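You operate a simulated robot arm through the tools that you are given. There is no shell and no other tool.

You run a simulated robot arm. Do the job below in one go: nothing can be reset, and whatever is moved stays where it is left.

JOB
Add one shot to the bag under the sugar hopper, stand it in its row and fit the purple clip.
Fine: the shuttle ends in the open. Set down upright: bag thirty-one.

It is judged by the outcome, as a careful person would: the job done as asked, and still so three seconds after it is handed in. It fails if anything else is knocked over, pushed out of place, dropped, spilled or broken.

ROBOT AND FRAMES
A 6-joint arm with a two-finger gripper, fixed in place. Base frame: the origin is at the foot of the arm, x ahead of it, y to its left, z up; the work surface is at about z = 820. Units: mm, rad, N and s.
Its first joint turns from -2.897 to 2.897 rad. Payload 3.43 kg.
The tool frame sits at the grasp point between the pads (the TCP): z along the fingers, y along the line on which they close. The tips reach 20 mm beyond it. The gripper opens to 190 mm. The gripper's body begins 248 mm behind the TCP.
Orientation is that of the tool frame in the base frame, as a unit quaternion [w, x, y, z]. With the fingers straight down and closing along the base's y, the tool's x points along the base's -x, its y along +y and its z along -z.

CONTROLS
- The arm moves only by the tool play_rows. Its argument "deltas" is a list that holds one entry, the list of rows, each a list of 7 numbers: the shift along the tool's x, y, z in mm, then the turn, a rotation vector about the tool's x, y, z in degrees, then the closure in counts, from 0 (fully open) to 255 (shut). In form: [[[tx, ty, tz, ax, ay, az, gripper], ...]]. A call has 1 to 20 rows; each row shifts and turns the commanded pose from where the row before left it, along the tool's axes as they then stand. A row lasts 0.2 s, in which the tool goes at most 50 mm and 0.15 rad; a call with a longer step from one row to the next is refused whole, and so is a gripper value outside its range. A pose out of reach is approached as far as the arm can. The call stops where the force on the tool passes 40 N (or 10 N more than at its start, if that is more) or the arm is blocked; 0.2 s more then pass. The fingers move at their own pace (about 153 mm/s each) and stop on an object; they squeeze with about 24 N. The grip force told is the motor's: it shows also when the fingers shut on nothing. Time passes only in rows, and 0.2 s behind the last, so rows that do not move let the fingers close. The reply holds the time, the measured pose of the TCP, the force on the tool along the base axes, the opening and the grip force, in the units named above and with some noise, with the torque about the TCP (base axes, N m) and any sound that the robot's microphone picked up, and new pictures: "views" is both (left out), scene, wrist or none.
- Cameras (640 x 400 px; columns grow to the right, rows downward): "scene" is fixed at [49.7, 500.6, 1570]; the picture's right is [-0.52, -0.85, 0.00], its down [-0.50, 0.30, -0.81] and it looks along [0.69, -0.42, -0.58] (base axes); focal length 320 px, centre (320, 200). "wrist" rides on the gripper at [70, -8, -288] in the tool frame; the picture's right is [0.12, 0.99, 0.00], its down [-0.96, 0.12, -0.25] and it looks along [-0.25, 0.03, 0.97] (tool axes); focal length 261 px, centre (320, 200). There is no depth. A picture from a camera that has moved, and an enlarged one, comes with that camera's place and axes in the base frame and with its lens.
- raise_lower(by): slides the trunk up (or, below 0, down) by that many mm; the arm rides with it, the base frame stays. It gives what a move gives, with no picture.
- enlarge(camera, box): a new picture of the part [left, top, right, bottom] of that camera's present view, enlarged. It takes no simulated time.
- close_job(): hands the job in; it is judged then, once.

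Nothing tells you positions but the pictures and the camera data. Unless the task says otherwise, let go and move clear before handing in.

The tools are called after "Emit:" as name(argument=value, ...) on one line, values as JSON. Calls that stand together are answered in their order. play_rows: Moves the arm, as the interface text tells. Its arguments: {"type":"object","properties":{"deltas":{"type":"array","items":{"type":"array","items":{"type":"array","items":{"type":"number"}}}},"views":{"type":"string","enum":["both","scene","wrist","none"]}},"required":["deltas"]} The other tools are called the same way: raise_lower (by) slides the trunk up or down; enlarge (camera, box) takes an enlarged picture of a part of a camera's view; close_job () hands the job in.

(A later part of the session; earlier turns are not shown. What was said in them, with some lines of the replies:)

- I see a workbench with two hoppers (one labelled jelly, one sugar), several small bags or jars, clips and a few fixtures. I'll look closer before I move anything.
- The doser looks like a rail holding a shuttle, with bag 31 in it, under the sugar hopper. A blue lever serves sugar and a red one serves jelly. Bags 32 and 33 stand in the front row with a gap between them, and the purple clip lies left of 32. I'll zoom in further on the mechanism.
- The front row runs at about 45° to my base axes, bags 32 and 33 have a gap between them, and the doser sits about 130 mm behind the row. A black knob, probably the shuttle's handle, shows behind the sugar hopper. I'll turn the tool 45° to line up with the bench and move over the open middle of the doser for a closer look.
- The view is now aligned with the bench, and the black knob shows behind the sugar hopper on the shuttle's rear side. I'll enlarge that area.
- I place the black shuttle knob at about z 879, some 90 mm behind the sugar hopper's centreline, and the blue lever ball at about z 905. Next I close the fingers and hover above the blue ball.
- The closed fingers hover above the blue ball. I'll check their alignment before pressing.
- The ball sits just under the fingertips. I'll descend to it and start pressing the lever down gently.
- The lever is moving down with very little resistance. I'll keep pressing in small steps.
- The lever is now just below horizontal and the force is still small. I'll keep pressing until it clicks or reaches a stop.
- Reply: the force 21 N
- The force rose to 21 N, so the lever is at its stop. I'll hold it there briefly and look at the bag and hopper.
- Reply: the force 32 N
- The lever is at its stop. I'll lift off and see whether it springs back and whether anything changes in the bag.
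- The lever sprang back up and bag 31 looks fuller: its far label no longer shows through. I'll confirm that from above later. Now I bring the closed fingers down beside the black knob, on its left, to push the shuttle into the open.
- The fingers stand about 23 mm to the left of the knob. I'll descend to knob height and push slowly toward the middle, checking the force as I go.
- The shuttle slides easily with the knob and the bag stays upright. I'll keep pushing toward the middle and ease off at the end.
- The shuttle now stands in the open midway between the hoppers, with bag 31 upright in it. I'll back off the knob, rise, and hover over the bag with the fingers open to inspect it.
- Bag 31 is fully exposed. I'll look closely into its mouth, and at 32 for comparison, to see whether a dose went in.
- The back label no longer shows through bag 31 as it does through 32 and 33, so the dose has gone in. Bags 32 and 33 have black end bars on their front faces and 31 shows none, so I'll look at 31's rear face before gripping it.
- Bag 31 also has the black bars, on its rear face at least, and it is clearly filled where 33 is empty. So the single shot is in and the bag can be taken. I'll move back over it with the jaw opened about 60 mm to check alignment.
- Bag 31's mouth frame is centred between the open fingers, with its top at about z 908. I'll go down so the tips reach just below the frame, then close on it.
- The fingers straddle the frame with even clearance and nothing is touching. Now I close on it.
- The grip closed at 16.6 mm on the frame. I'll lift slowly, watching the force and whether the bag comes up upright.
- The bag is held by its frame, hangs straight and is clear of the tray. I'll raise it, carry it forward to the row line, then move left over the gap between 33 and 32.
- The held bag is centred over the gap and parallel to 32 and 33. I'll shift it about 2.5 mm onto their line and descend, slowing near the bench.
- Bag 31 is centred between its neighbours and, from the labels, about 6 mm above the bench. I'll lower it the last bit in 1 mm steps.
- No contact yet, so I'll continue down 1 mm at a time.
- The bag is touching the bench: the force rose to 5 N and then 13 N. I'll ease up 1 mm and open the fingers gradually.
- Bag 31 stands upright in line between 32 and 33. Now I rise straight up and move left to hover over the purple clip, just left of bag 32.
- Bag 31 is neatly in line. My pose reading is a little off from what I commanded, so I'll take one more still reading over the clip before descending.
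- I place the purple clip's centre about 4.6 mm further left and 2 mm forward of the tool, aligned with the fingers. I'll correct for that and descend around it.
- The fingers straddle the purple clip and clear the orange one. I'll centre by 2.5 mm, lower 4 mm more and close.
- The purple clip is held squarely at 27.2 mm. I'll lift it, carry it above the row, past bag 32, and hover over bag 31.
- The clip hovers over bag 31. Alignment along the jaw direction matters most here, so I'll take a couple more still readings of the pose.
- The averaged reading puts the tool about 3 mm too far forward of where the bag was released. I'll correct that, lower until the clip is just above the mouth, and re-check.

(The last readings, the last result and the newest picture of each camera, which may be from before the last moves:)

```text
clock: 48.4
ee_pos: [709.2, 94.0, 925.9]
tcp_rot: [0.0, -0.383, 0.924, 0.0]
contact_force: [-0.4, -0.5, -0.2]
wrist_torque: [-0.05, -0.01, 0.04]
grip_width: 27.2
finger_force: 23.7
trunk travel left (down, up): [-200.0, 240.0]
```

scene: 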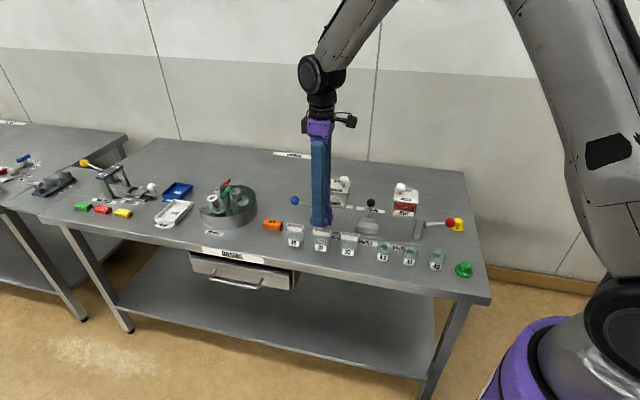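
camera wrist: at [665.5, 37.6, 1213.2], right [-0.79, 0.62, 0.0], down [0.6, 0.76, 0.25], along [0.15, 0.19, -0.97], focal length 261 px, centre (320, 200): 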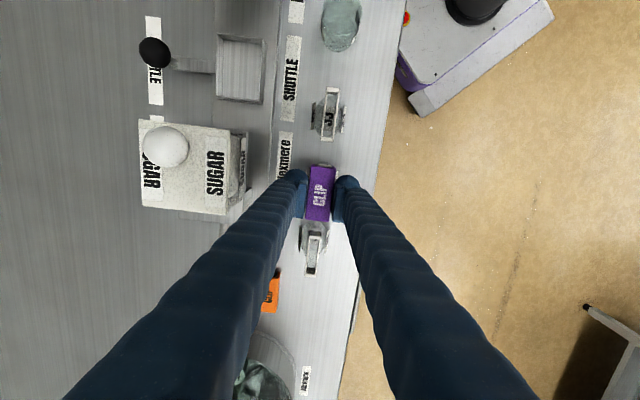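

Emit:
enlarge(camera="wrist", box=[300, 150, 345, 180])

Emit:
enlarge(camera="scene", box=[305, 208, 340, 243])

```text
13.33 times, centred on (322, 165) of wrist
camera zoom: at [665.6, 37.6, 1213.3], right [-0.79, 0.62, 0.0], down [0.6, 0.76, 0.25], along [0.15, 0.19, -0.97], focal length 3475 px, centre (287, 667)
```

zoom: 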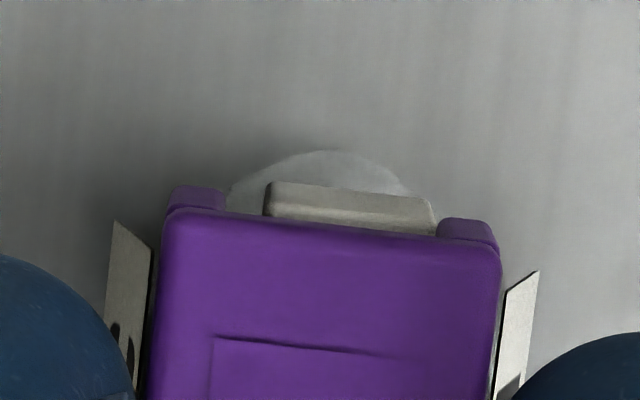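

```text
11.43 times, centred on (322, 226) of scene
camera zoom: at [49.7, 500.6, 1570.0], right [-0.52, -0.85, 0.0], down [-0.5, 0.3, -0.81], along [0.69, -0.42, -0.58], focal length 3661 px, centre (291, -91)
```

zoom: 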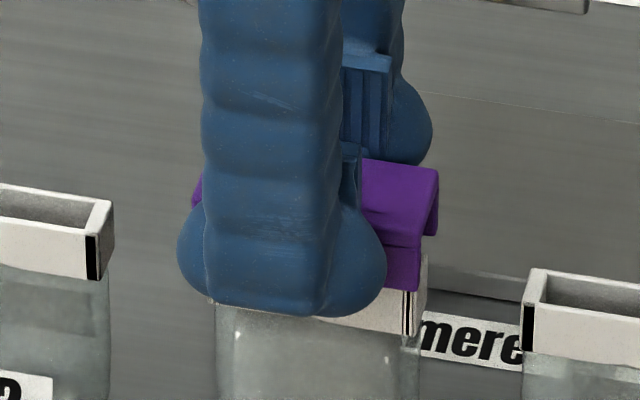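

The zoom shows both clip legs with the bag's frame between them. The frame sits about 1.6 mm off-centre, nearly touching the front leg, so I'll shift the clip 1.6 mm forward and 0.8 mm right and check again.

Emit:
play_rows(deltas=[[[0.8, 1.6, 0, 0, 0, 0, 255], [0, 0, 0, 0, 0, 0, 255], [0, 0, 0, 0, 0, 0, 255]]], views="wrist")

Emit:
enlarge(camera="wrist", box=[300, 150, 345, 180])

```text
clock: 49.2
ee_pos: [708.2, 92.4, 925.5]
tcp_rot: [0.0, -0.382, 0.924, 0.0]
contact_force: [-0.1, 0.0, 0.0]
wrist_torque: [-0.02, 0.02, 0.02]
grip_width: 27.3
finger_force: 23.6
trunk travel left (down, up): [-200.0, 240.0]
camera wrist: at [664.6, 37.9, 1213.5], right [-0.79, 0.62, 0.0], down [0.6, 0.76, 0.25], along [0.15, 0.19, -0.97], focal length 261 px, centre (320, 200)
```

wrist: 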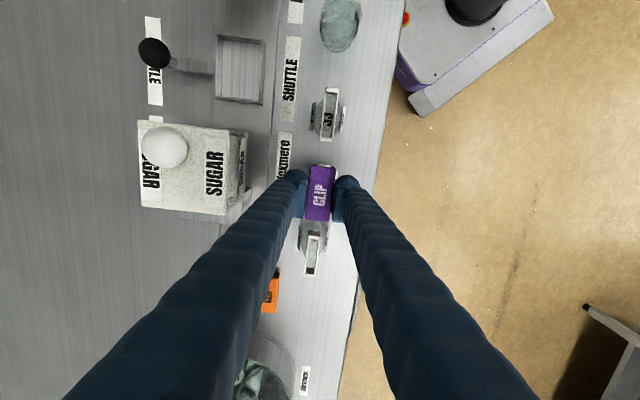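

```text
13.33 times, centred on (322, 165) of wrist
camera zoom: at [664.6, 37.9, 1213.5], right [-0.79, 0.62, 0.0], down [0.6, 0.76, 0.25], along [0.15, 0.19, -0.97], focal length 3475 px, centre (287, 667)
```

zoom: 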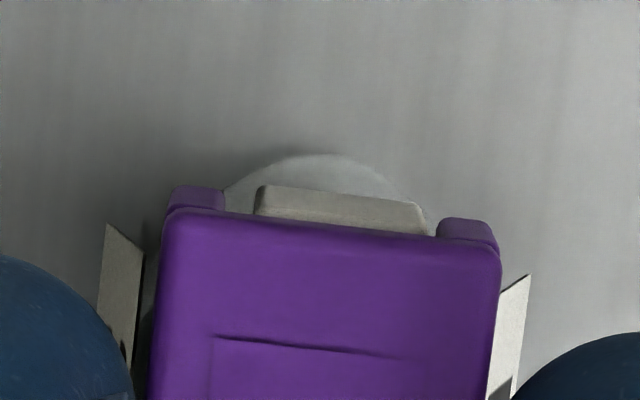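

The frame is closer to centred: 29 px clear on one side and 11 px on the other. About 1 mm more to go.

Emit:
play_rows(deltas=[[[0, 1.0, 0, 0, 0, 0, 255], [0, 0, 0, 0, 0, 0, 255], [0, 0, 0, 0, 0, 0, 255], [0, 0, 0, 0, 0, 0, 255]]], views="wrist")

Emit:
enlarge(camera="wrist", box=[300, 150, 345, 180])

```text
clock: 50.2
ee_pos: [708.2, 92.7, 926.1]
tcp_rot: [0.001, -0.383, 0.924, 0.0]
contact_force: [-0.4, -0.8, 0.3]
wrist_torque: [0.0, -0.02, 0.0]
grip_width: 27.2
finger_force: 24.2
trunk travel left (down, up): [-200.0, 240.0]
camera wrist: at [663.9, 38.3, 1214.0], right [-0.79, 0.62, 0.0], down [0.6, 0.76, 0.25], along [0.15, 0.19, -0.97], focal length 261 px, centre (320, 200)
```

wrist: 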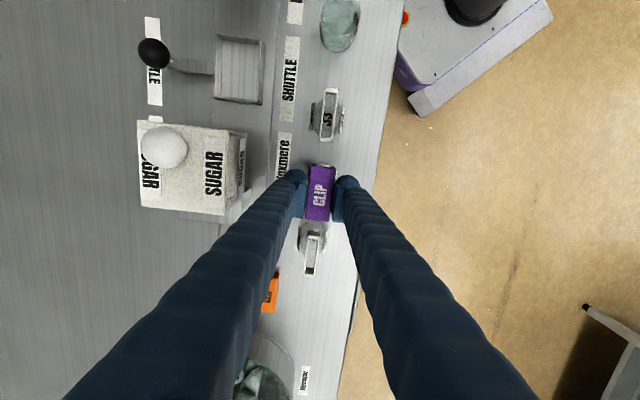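

```text
13.33 times, centred on (322, 165) of wrist
camera zoom: at [663.9, 38.3, 1214.0], right [-0.79, 0.62, 0.0], down [0.6, 0.76, 0.25], along [0.15, 0.19, -0.97], focal length 3475 px, centre (287, 667)
```

zoom: 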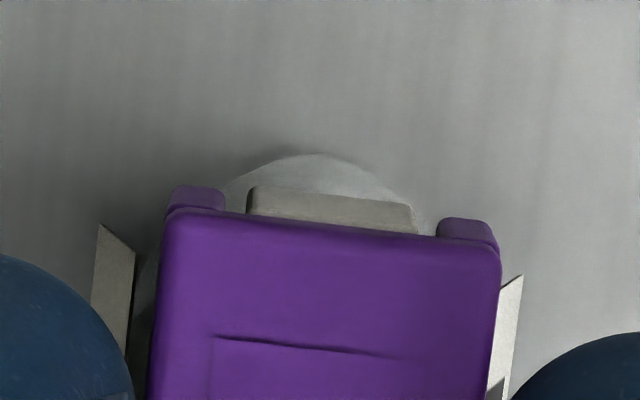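

The clip is now centred over the frame, 21 px against 19 px. I'll lower it to just above the rim and verify once more.

Emit:
play_rows(deltas=[[[0, 0, 3, 0, 0, 0, 255], [0, 0, 3, 0, 0, 0, 255], [0, 0, 2, 0, 0, 0, 255], [0, 0, 0, 0, 0, 0, 255], [0, 0, 0, 0, 0, 0, 255]]], views="wrist")

Emit:
enlarge(camera="wrist", box=[300, 150, 345, 180])

Emit:
enlarge(camera="scene", box=[305, 208, 340, 243])

```text
clock: 51.4
ee_pos: [707.4, 93.4, 915.9]
tcp_rot: [0.0, -0.382, 0.924, 0.0]
contact_force: [-0.3, 0.1, -0.2]
wrist_torque: [0.01, 0.01, 0.0]
grip_width: 27.2
finger_force: 23.9
trunk travel left (down, up): [-200.0, 240.0]
camera wrist: at [663.4, 38.5, 1204.9], right [-0.79, 0.62, 0.0], down [0.6, 0.76, 0.25], along [0.15, 0.19, -0.97], focal length 261 px, centre (320, 200)
```

wrist: 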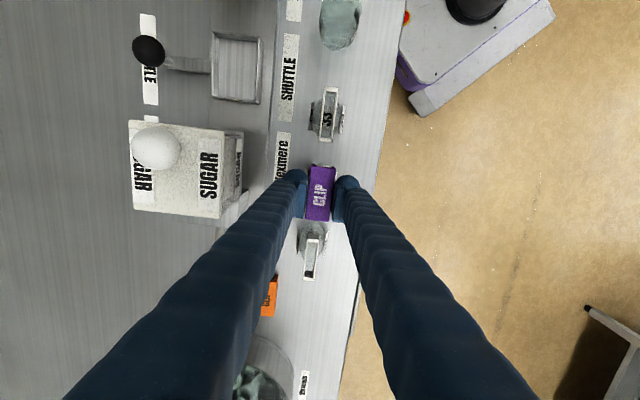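

```text
13.33 times, centred on (322, 165) of wrist
camera zoom: at [663.4, 38.5, 1204.9], right [-0.79, 0.62, 0.0], down [0.6, 0.76, 0.25], along [0.15, 0.19, -0.97], focal length 3475 px, centre (287, 667)
```

zoom: 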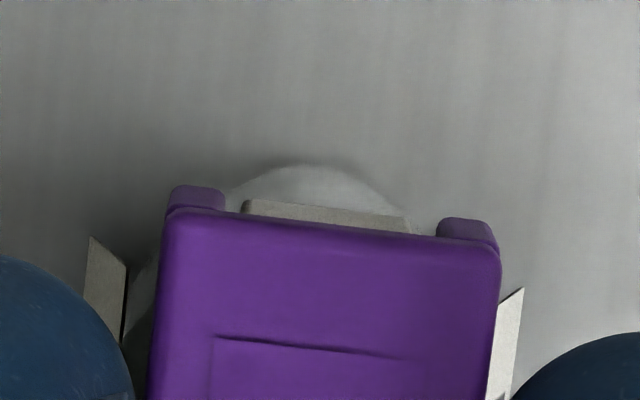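

```text
11.43 times, centred on (322, 226) of scene
camera zoom: at [49.7, 500.6, 1570.0], right [-0.52, -0.85, 0.0], down [-0.5, 0.3, -0.81], along [0.69, -0.42, -0.58], focal length 3661 px, centre (291, -91)
```

zoom: 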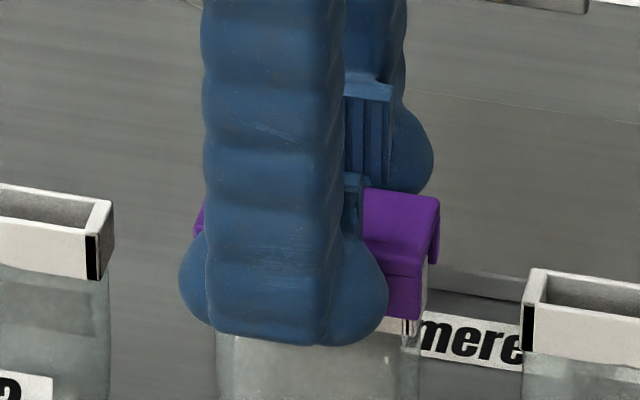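

Still centred, and the legs are starting to pass the rim with no force. I'll keep lowering gently, watching for resistance.

Emit:
play_rows(deltas=[[[0, -0.3, 2, 0, 0, 0, 255], [0, 0, 2, 0, 0, 0, 255], [0, 0, 2, 0, 0, 0, 255], [0, 0, 0, 0, 0, 0, 255]]], views="wrist")

Emit:
enlarge(camera="wrist", box=[300, 150, 345, 180])

Emit:
enlarge(camera="scene", box=[305, 208, 340, 243])

```text
clock: 52.4
ee_pos: [707.2, 93.8, 912.1]
tcp_rot: [0.0, -0.383, 0.924, 0.0]
contact_force: [0.4, 0.2, 0.5]
wrist_torque: [-0.02, -0.02, 0.0]
grip_width: 27.2
finger_force: 23.8
trunk travel left (down, up): [-200.0, 240.0]
camera wrist: at [664.0, 37.5, 1200.1], right [-0.79, 0.62, 0.0], down [0.6, 0.76, 0.25], along [0.15, 0.19, -0.97], focal length 261 px, centre (320, 200)
```

wrist: 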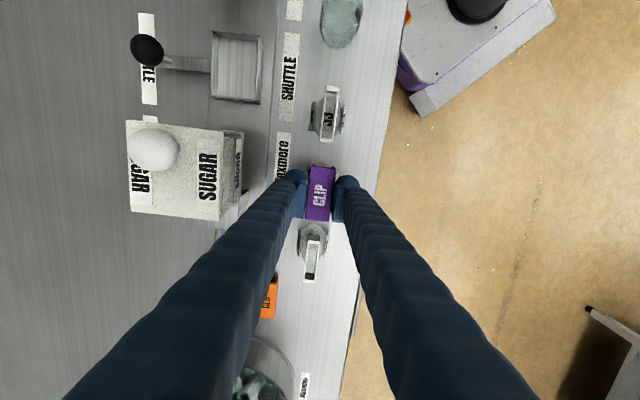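

```text
13.33 times, centred on (322, 165) of wrist
camera zoom: at [664.0, 37.5, 1200.1], right [-0.79, 0.62, 0.0], down [0.6, 0.76, 0.25], along [0.15, 0.19, -0.97], focal length 3475 px, centre (287, 667)
```

zoom: 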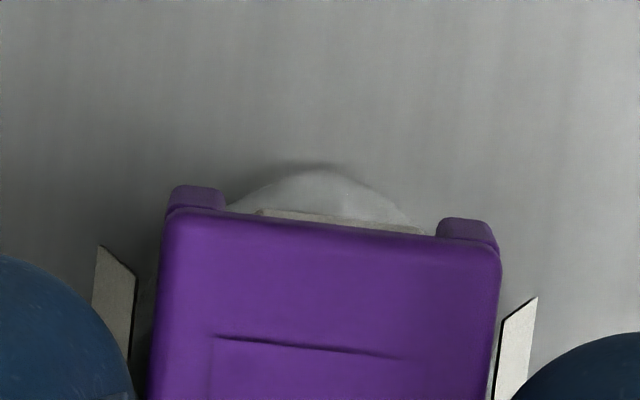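

```text
11.43 times, centred on (322, 226) of scene
camera zoom: at [49.7, 500.6, 1570.0], right [-0.52, -0.85, 0.0], down [-0.5, 0.3, -0.81], along [0.69, -0.42, -0.58], focal length 3661 px, centre (291, -91)
```

zoom: 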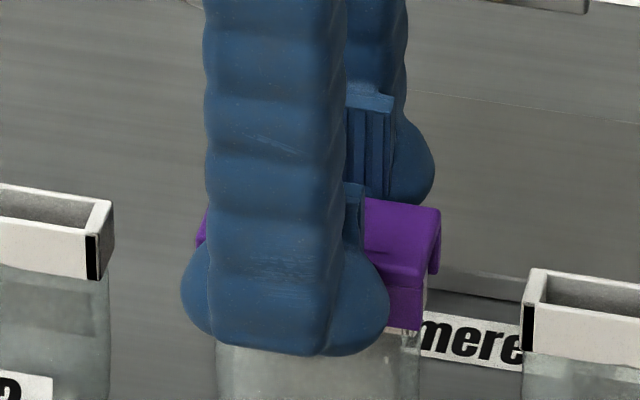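

Emit:
play_rows(deltas=[[[0, 0.6, 1, 0, 0, 0, 255], [0, 0, 2, 0, 0, 0, 255], [0, 0, 2, 0, 0, 0, 255], [0, 0, 0, 0, 0, 0, 255]]], views="wrist")

Emit:
enlarge(camera="wrist", box=[300, 150, 345, 180])

Emit:
enlarge(camera="scene", box=[305, 208, 340, 243])

```text
clock: 53.4
ee_pos: [706.8, 92.0, 907.3]
tcp_rot: [0.0, -0.383, 0.924, -0.001]
contact_force: [-1.3, 0.1, 10.1]
wrist_torque: [-0.06, 0.03, -0.01]
grip_width: 27.3
finger_force: 24.0
trunk travel left (down, up): [-200.0, 240.0]
camera wrist: at [663.6, 37.7, 1195.6], right [-0.79, 0.62, 0.0], down [0.6, 0.76, 0.25], along [0.15, 0.19, -0.97], focal length 261 px, centre (320, 200)
```

wrist: 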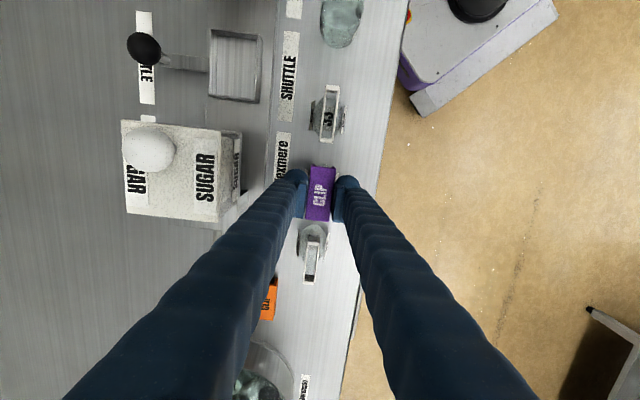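

```text
13.33 times, centred on (322, 165) of wrist
camera zoom: at [663.6, 37.7, 1195.6], right [-0.79, 0.62, 0.0], down [0.6, 0.76, 0.25], along [0.15, 0.19, -0.97], focal length 3475 px, centre (287, 667)
```

zoom: 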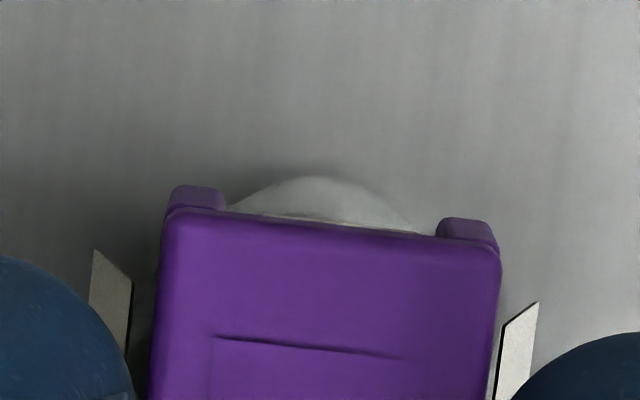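

```text
11.43 times, centred on (322, 226) of scene
camera zoom: at [49.7, 500.6, 1570.0], right [-0.52, -0.85, 0.0], down [-0.5, 0.3, -0.81], along [0.69, -0.42, -0.58], focal length 3661 px, centre (291, -91)
```

zoom: 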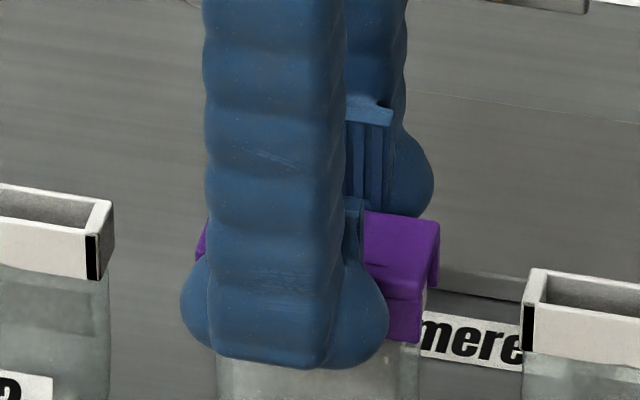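

The force rose to 10 N with the clip almost fully over the frame. I'll press slightly further to see whether it's seated or needs a snap.

Emit:
play_rows(deltas=[[[0, 0, 1, 0, 0, 0, 255], [0, 0, 0, 0, 0, 0, 255]]], views="none")

Emit:
play_rows(deltas=[[[0, 0, 1, 0, 0, 0, 255], [0, 0, 0, 0, 0, 0, 255]]], views="wrist")

Emit:
enlarge(camera="wrist", box=[300, 150, 345, 180])

Emit:
enlarge(camera="scene", box=[305, 208, 340, 243])

```text
clock: 54.0
ee_pos: [706.8, 92.4, 907.9]
tcp_rot: [0.001, -0.383, 0.924, 0.0]
contact_force: [0.8, 0.0, 24.9]
wrist_torque: [-0.06, 0.07, 0.01]
grip_width: 26.9
finger_force: 23.9
trunk travel left (down, up): [-200.0, 240.0]
```

```text
clock: 54.6
ee_pos: [706.8, 94.9, 906.5]
tcp_rot: [0.0, -0.383, 0.924, -0.001]
contact_force: [3.0, -0.2, 18.3]
wrist_torque: [0.07, -0.14, 0.01]
grip_width: 27.3
finger_force: 23.9
trunk travel left (down, up): [-200.0, 240.0]
camera wrist: at [663.2, 38.0, 1192.8], right [-0.79, 0.62, 0.0], down [0.6, 0.76, 0.25], along [0.15, 0.19, -0.97], focal length 261 px, centre (320, 200)
```

wrist: 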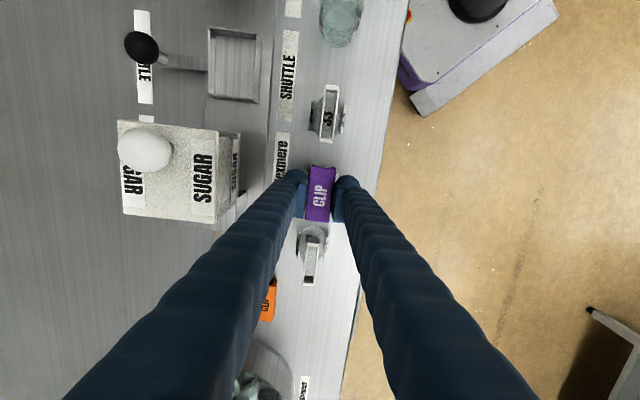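

```text
13.33 times, centred on (322, 165) of wrist
camera zoom: at [663.2, 38.0, 1192.8], right [-0.79, 0.62, 0.0], down [0.6, 0.76, 0.25], along [0.15, 0.19, -0.97], focal length 3475 px, centre (287, 667)
```

zoom: 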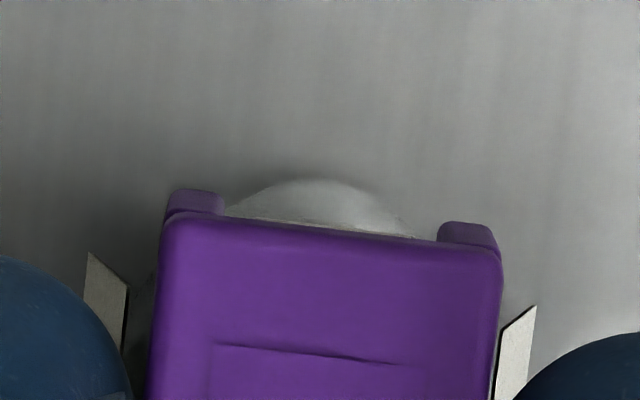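

```text
11.43 times, centred on (322, 226) of scene
camera zoom: at [49.7, 500.6, 1570.0], right [-0.52, -0.85, 0.0], down [-0.5, 0.3, -0.81], along [0.69, -0.42, -0.58], focal length 3661 px, centre (291, -91)
```

zoom: 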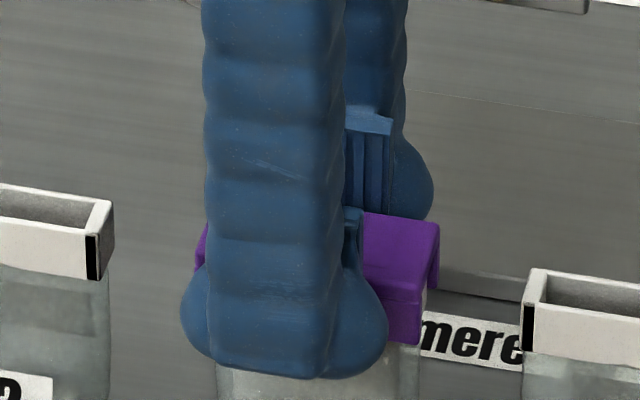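

The clip is at a hard stop: the force rose and the fingers slid slightly on it. Its top is about 4 mm above the frame's rim, roughly one wall thickness. I'll ease the downward load, release gradually and inspect.

Emit:
play_rows(deltas=[[[0, 0, -1.2, 0, 0, 0, 255], [0, 0, 0, 0, 0, 0, 255], [0, 0, 0, 0, 0, 0, 216], [0, 0, 0, 0, 0, 0, 210], [0, 0, 0, 0, 0, 0, 203], [0, 0, 0, 0, 0, 0, 190], [0, 0, 0, 0, 0, 0, 180]]], views="both")

Emit:
enlarge(camera="wrist", box=[270, 130, 370, 240])

Emit:
enlarge(camera="scene", box=[275, 200, 375, 265])

```text
clock: 56.2
ee_pos: [707.9, 93.3, 905.5]
tcp_rot: [0.0, -0.383, 0.924, 0.0]
contact_force: [0.1, 0.0, 0.0]
wrist_torque: [-0.02, -0.01, 0.02]
grip_width: 55.9
finger_force: 0.0
trunk travel left (down, up): [-200.0, 240.0]
camera wrist: at [664.3, 38.3, 1193.2], right [-0.79, 0.62, 0.0], down [0.6, 0.76, 0.25], along [0.15, 0.19, -0.97], focal length 261 px, centre (320, 200)
```

scene: 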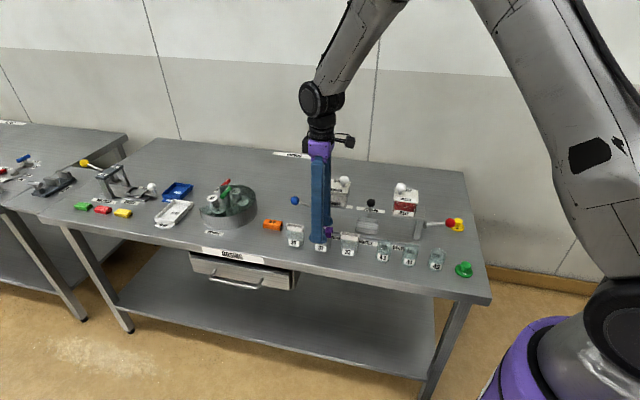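
wrist: 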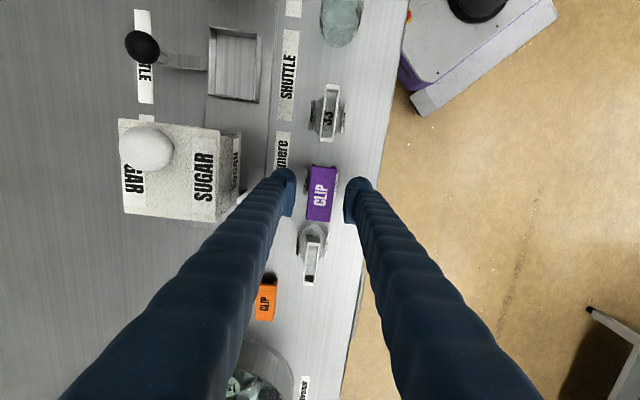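

```text
3.64 times, centred on (320, 185) of wrist
camera zoom: at [664.3, 38.3, 1193.2], right [-0.79, 0.62, 0.0], down [0.6, 0.76, 0.25], along [0.15, 0.19, -0.97], focal length 948 px, centre (320, 254)
```

zoom: 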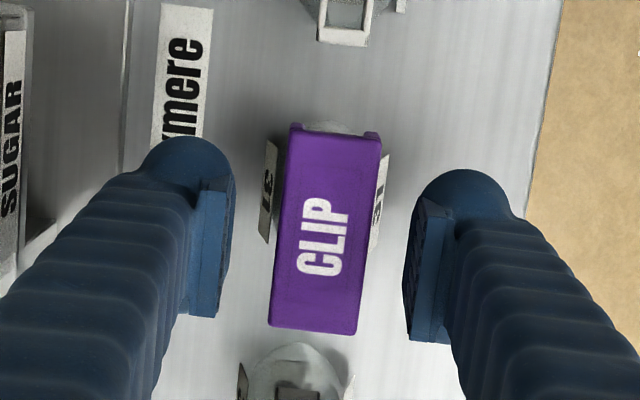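

```text
6.15 times, centred on (325, 232) of scene
camera zoom: at [49.7, 500.6, 1570.0], right [-0.52, -0.85, 0.0], down [-0.5, 0.3, -0.81], along [0.69, -0.42, -0.58], focal length 1972 px, centre (289, 0)
```

zoom: 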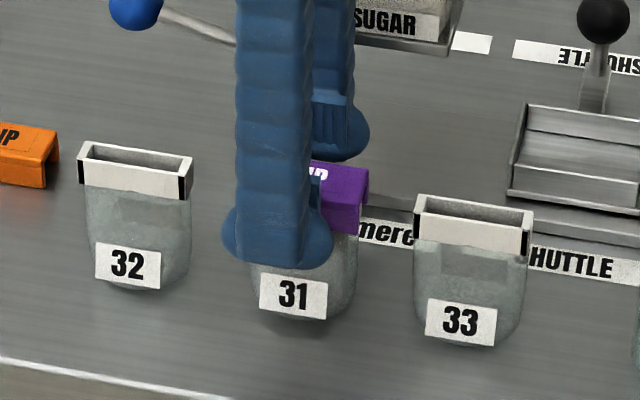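

The clip is released and resting on bag 31, which still stands in line with 32 and 33. I'll rise straight up and inspect with the fingers out of the way.

Emit:
play_rows(deltas=[[[0, 0, -10, 0, 0, 0, 180], [0, 0, -25, 0, 0, 0, 180], [0, 0, -35, 0, 0, 0, 180], [0, 0, -35, 0, 0, 0, 180], [0, 0, 0, 0, 0, 0, 180]]], views="both")

Emit:
enlarge(camera="scene", box=[300, 205, 350, 260])

Emit:
enlarge(camera="wrist", box=[270, 110, 370, 260])

```text
clock: 57.4
ee_pos: [706.8, 96.1, 1011.2]
tcp_rot: [0.0, -0.383, 0.924, 0.0]
contact_force: [-0.2, 0.0, -0.6]
wrist_torque: [-0.02, 0.01, 0.01]
grip_width: 56.3
finger_force: 0.1
trunk travel left (down, up): [-200.0, 240.0]
camera wrist: at [663.6, 40.2, 1298.3], right [-0.79, 0.62, 0.0], down [0.6, 0.76, 0.25], along [0.15, 0.19, -0.97], focal length 261 px, centre (320, 200)
```

scene: 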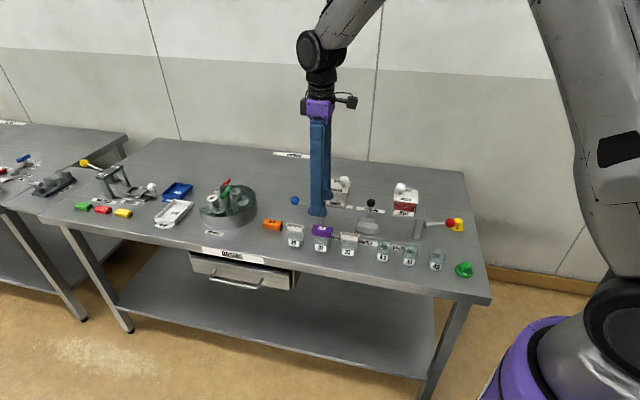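
wrist: 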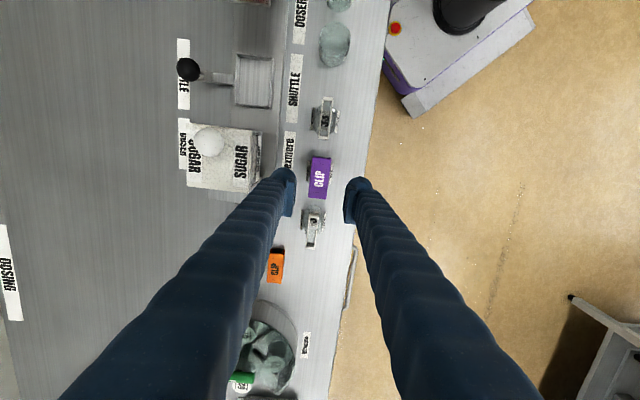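

```text
7.27 times, centred on (325, 232) of scene
camera zoom: at [49.7, 500.6, 1570.0], right [-0.52, -0.85, 0.0], down [-0.5, 0.3, -0.81], along [0.69, -0.42, -0.58], focal length 2330 px, centre (284, -36)
```

zoom: 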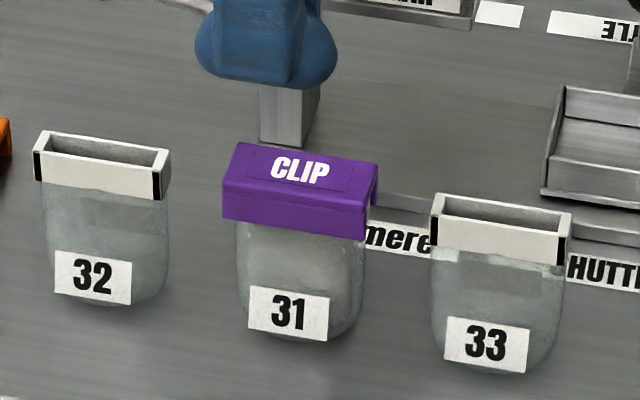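

```text
2.67 times, centred on (320, 185) of wrist
camera zoom: at [663.6, 40.2, 1298.3], right [-0.79, 0.62, 0.0], down [0.6, 0.76, 0.25], along [0.15, 0.19, -0.97], focal length 695 px, centre (320, 240)
```

zoom: 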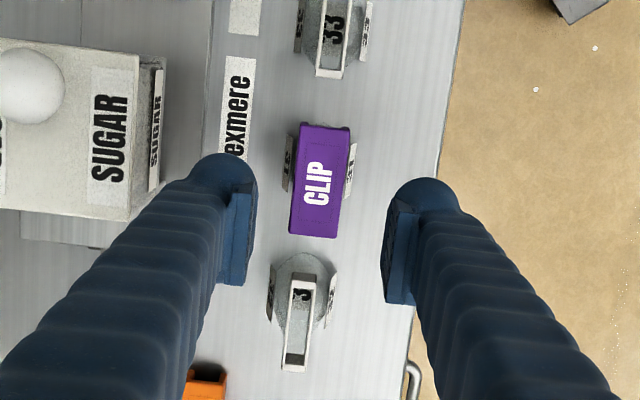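

The clip sits level and fully down over bag 31's mouth, its lower edge level with the bottom of the frame. I'll move the arm well clear and do a last check of the whole bench.

Emit:
play_rows(deltas=[[[0, 0, -40, 0, 0, 0, 180], [0, 0, -40, 0, 0, 0, 180], [0, 0, -40, 0, 0, 0, 180], [0, 0, -40, 0, 0, 0, 180], [0, 0, 0, 0, 0, 0, 180], [0, 0, 0, 0, 0, 0, 180]]], views="both")

Emit:
enlarge(camera="scene", box=[260, 170, 480, 285])

Emit:
enlarge(camera="scene", box=[285, 210, 365, 260])

```text
clock: 58.8
ee_pos: [705.4, 92.4, 1171.8]
tcp_rot: [0.0, -0.383, 0.924, 0.0]
contact_force: [-0.1, -0.1, 0.3]
wrist_torque: [0.0, -0.03, -0.02]
grip_width: 55.8
finger_force: 0.1
trunk travel left (down, up): [-200.0, 240.0]
camera wrist: at [661.2, 36.4, 1458.8], right [-0.79, 0.62, 0.0], down [0.6, 0.76, 0.25], along [0.15, 0.19, -0.97], focal length 261 px, centre (320, 200)
```

scene: 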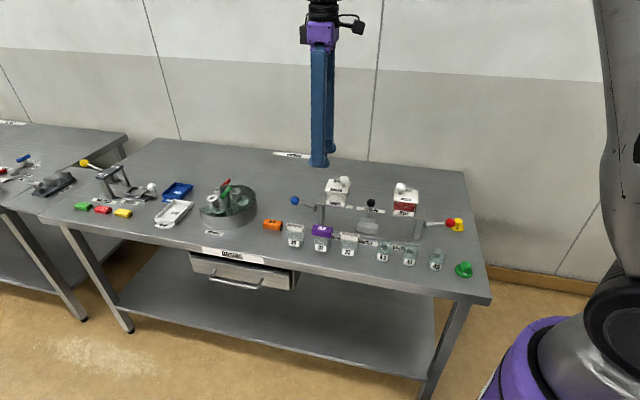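
wrist: 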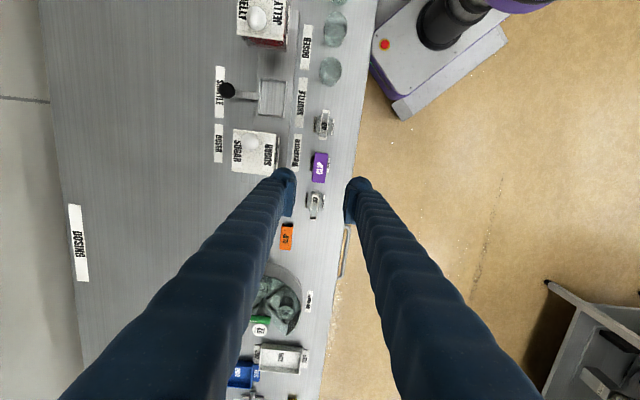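

```text
2.91 times, centred on (370, 228) of scene
camera zoom: at [49.7, 500.6, 1570.0], right [-0.52, -0.85, 0.0], down [-0.5, 0.3, -0.81], along [0.69, -0.42, -0.58], focal length 932 px, centre (174, 120)
```

zoom: 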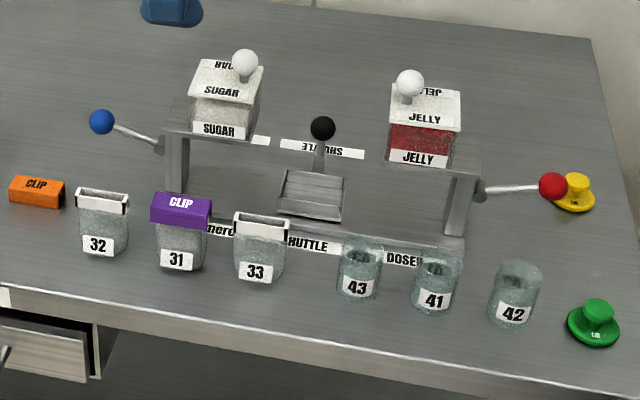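

```text
8.00 times, centred on (325, 235) of scene
camera zoom: at [49.7, 500.6, 1570.0], right [-0.52, -0.85, 0.0], down [-0.5, 0.3, -0.81], along [0.69, -0.42, -0.58], focal length 2563 px, centre (280, -80)
```

zoom: 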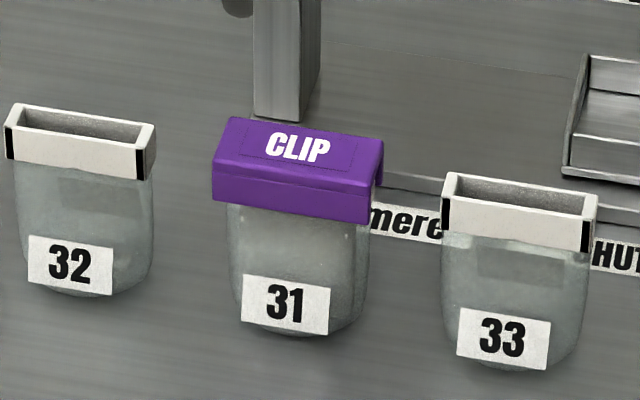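

Everything is as asked. Bag 31 has had its one shot of sugar and stands upright in the row between 32 and 33 with the purple clip fully seated. The empty shuttle sits in the open, the lever is back up, nothing else has moved and the arm is clear, so I'm handing the job in.

Emit:
close_job()

```text
The job is handed in.
```

I gave bag 31 one shot of sugar, stood it upright in its row and fitted the purple clip. The job is handed in.

- **Sugar:** I pressed the blue lever once to its stop and it sprang back. Bag 31 looked fuller afterwards than 32 and 33, but no sound confirmed the shot, so that rests on the pictures alone.
- **Bag:** it stands in the gap between 32 and 33, in line with both. No place was marked for 31, so I took the gap to be its place.
- **Clip:** I pushed it down until it would go no further. It sits level, with its lower edge level with the bottom of the bag's mouth frame.
- **Shuttle:** it is empty and in the open, midway between the two hoppers.

In the last pictures nothing else had been knocked over, moved or spilled, and the arm was raised clear.
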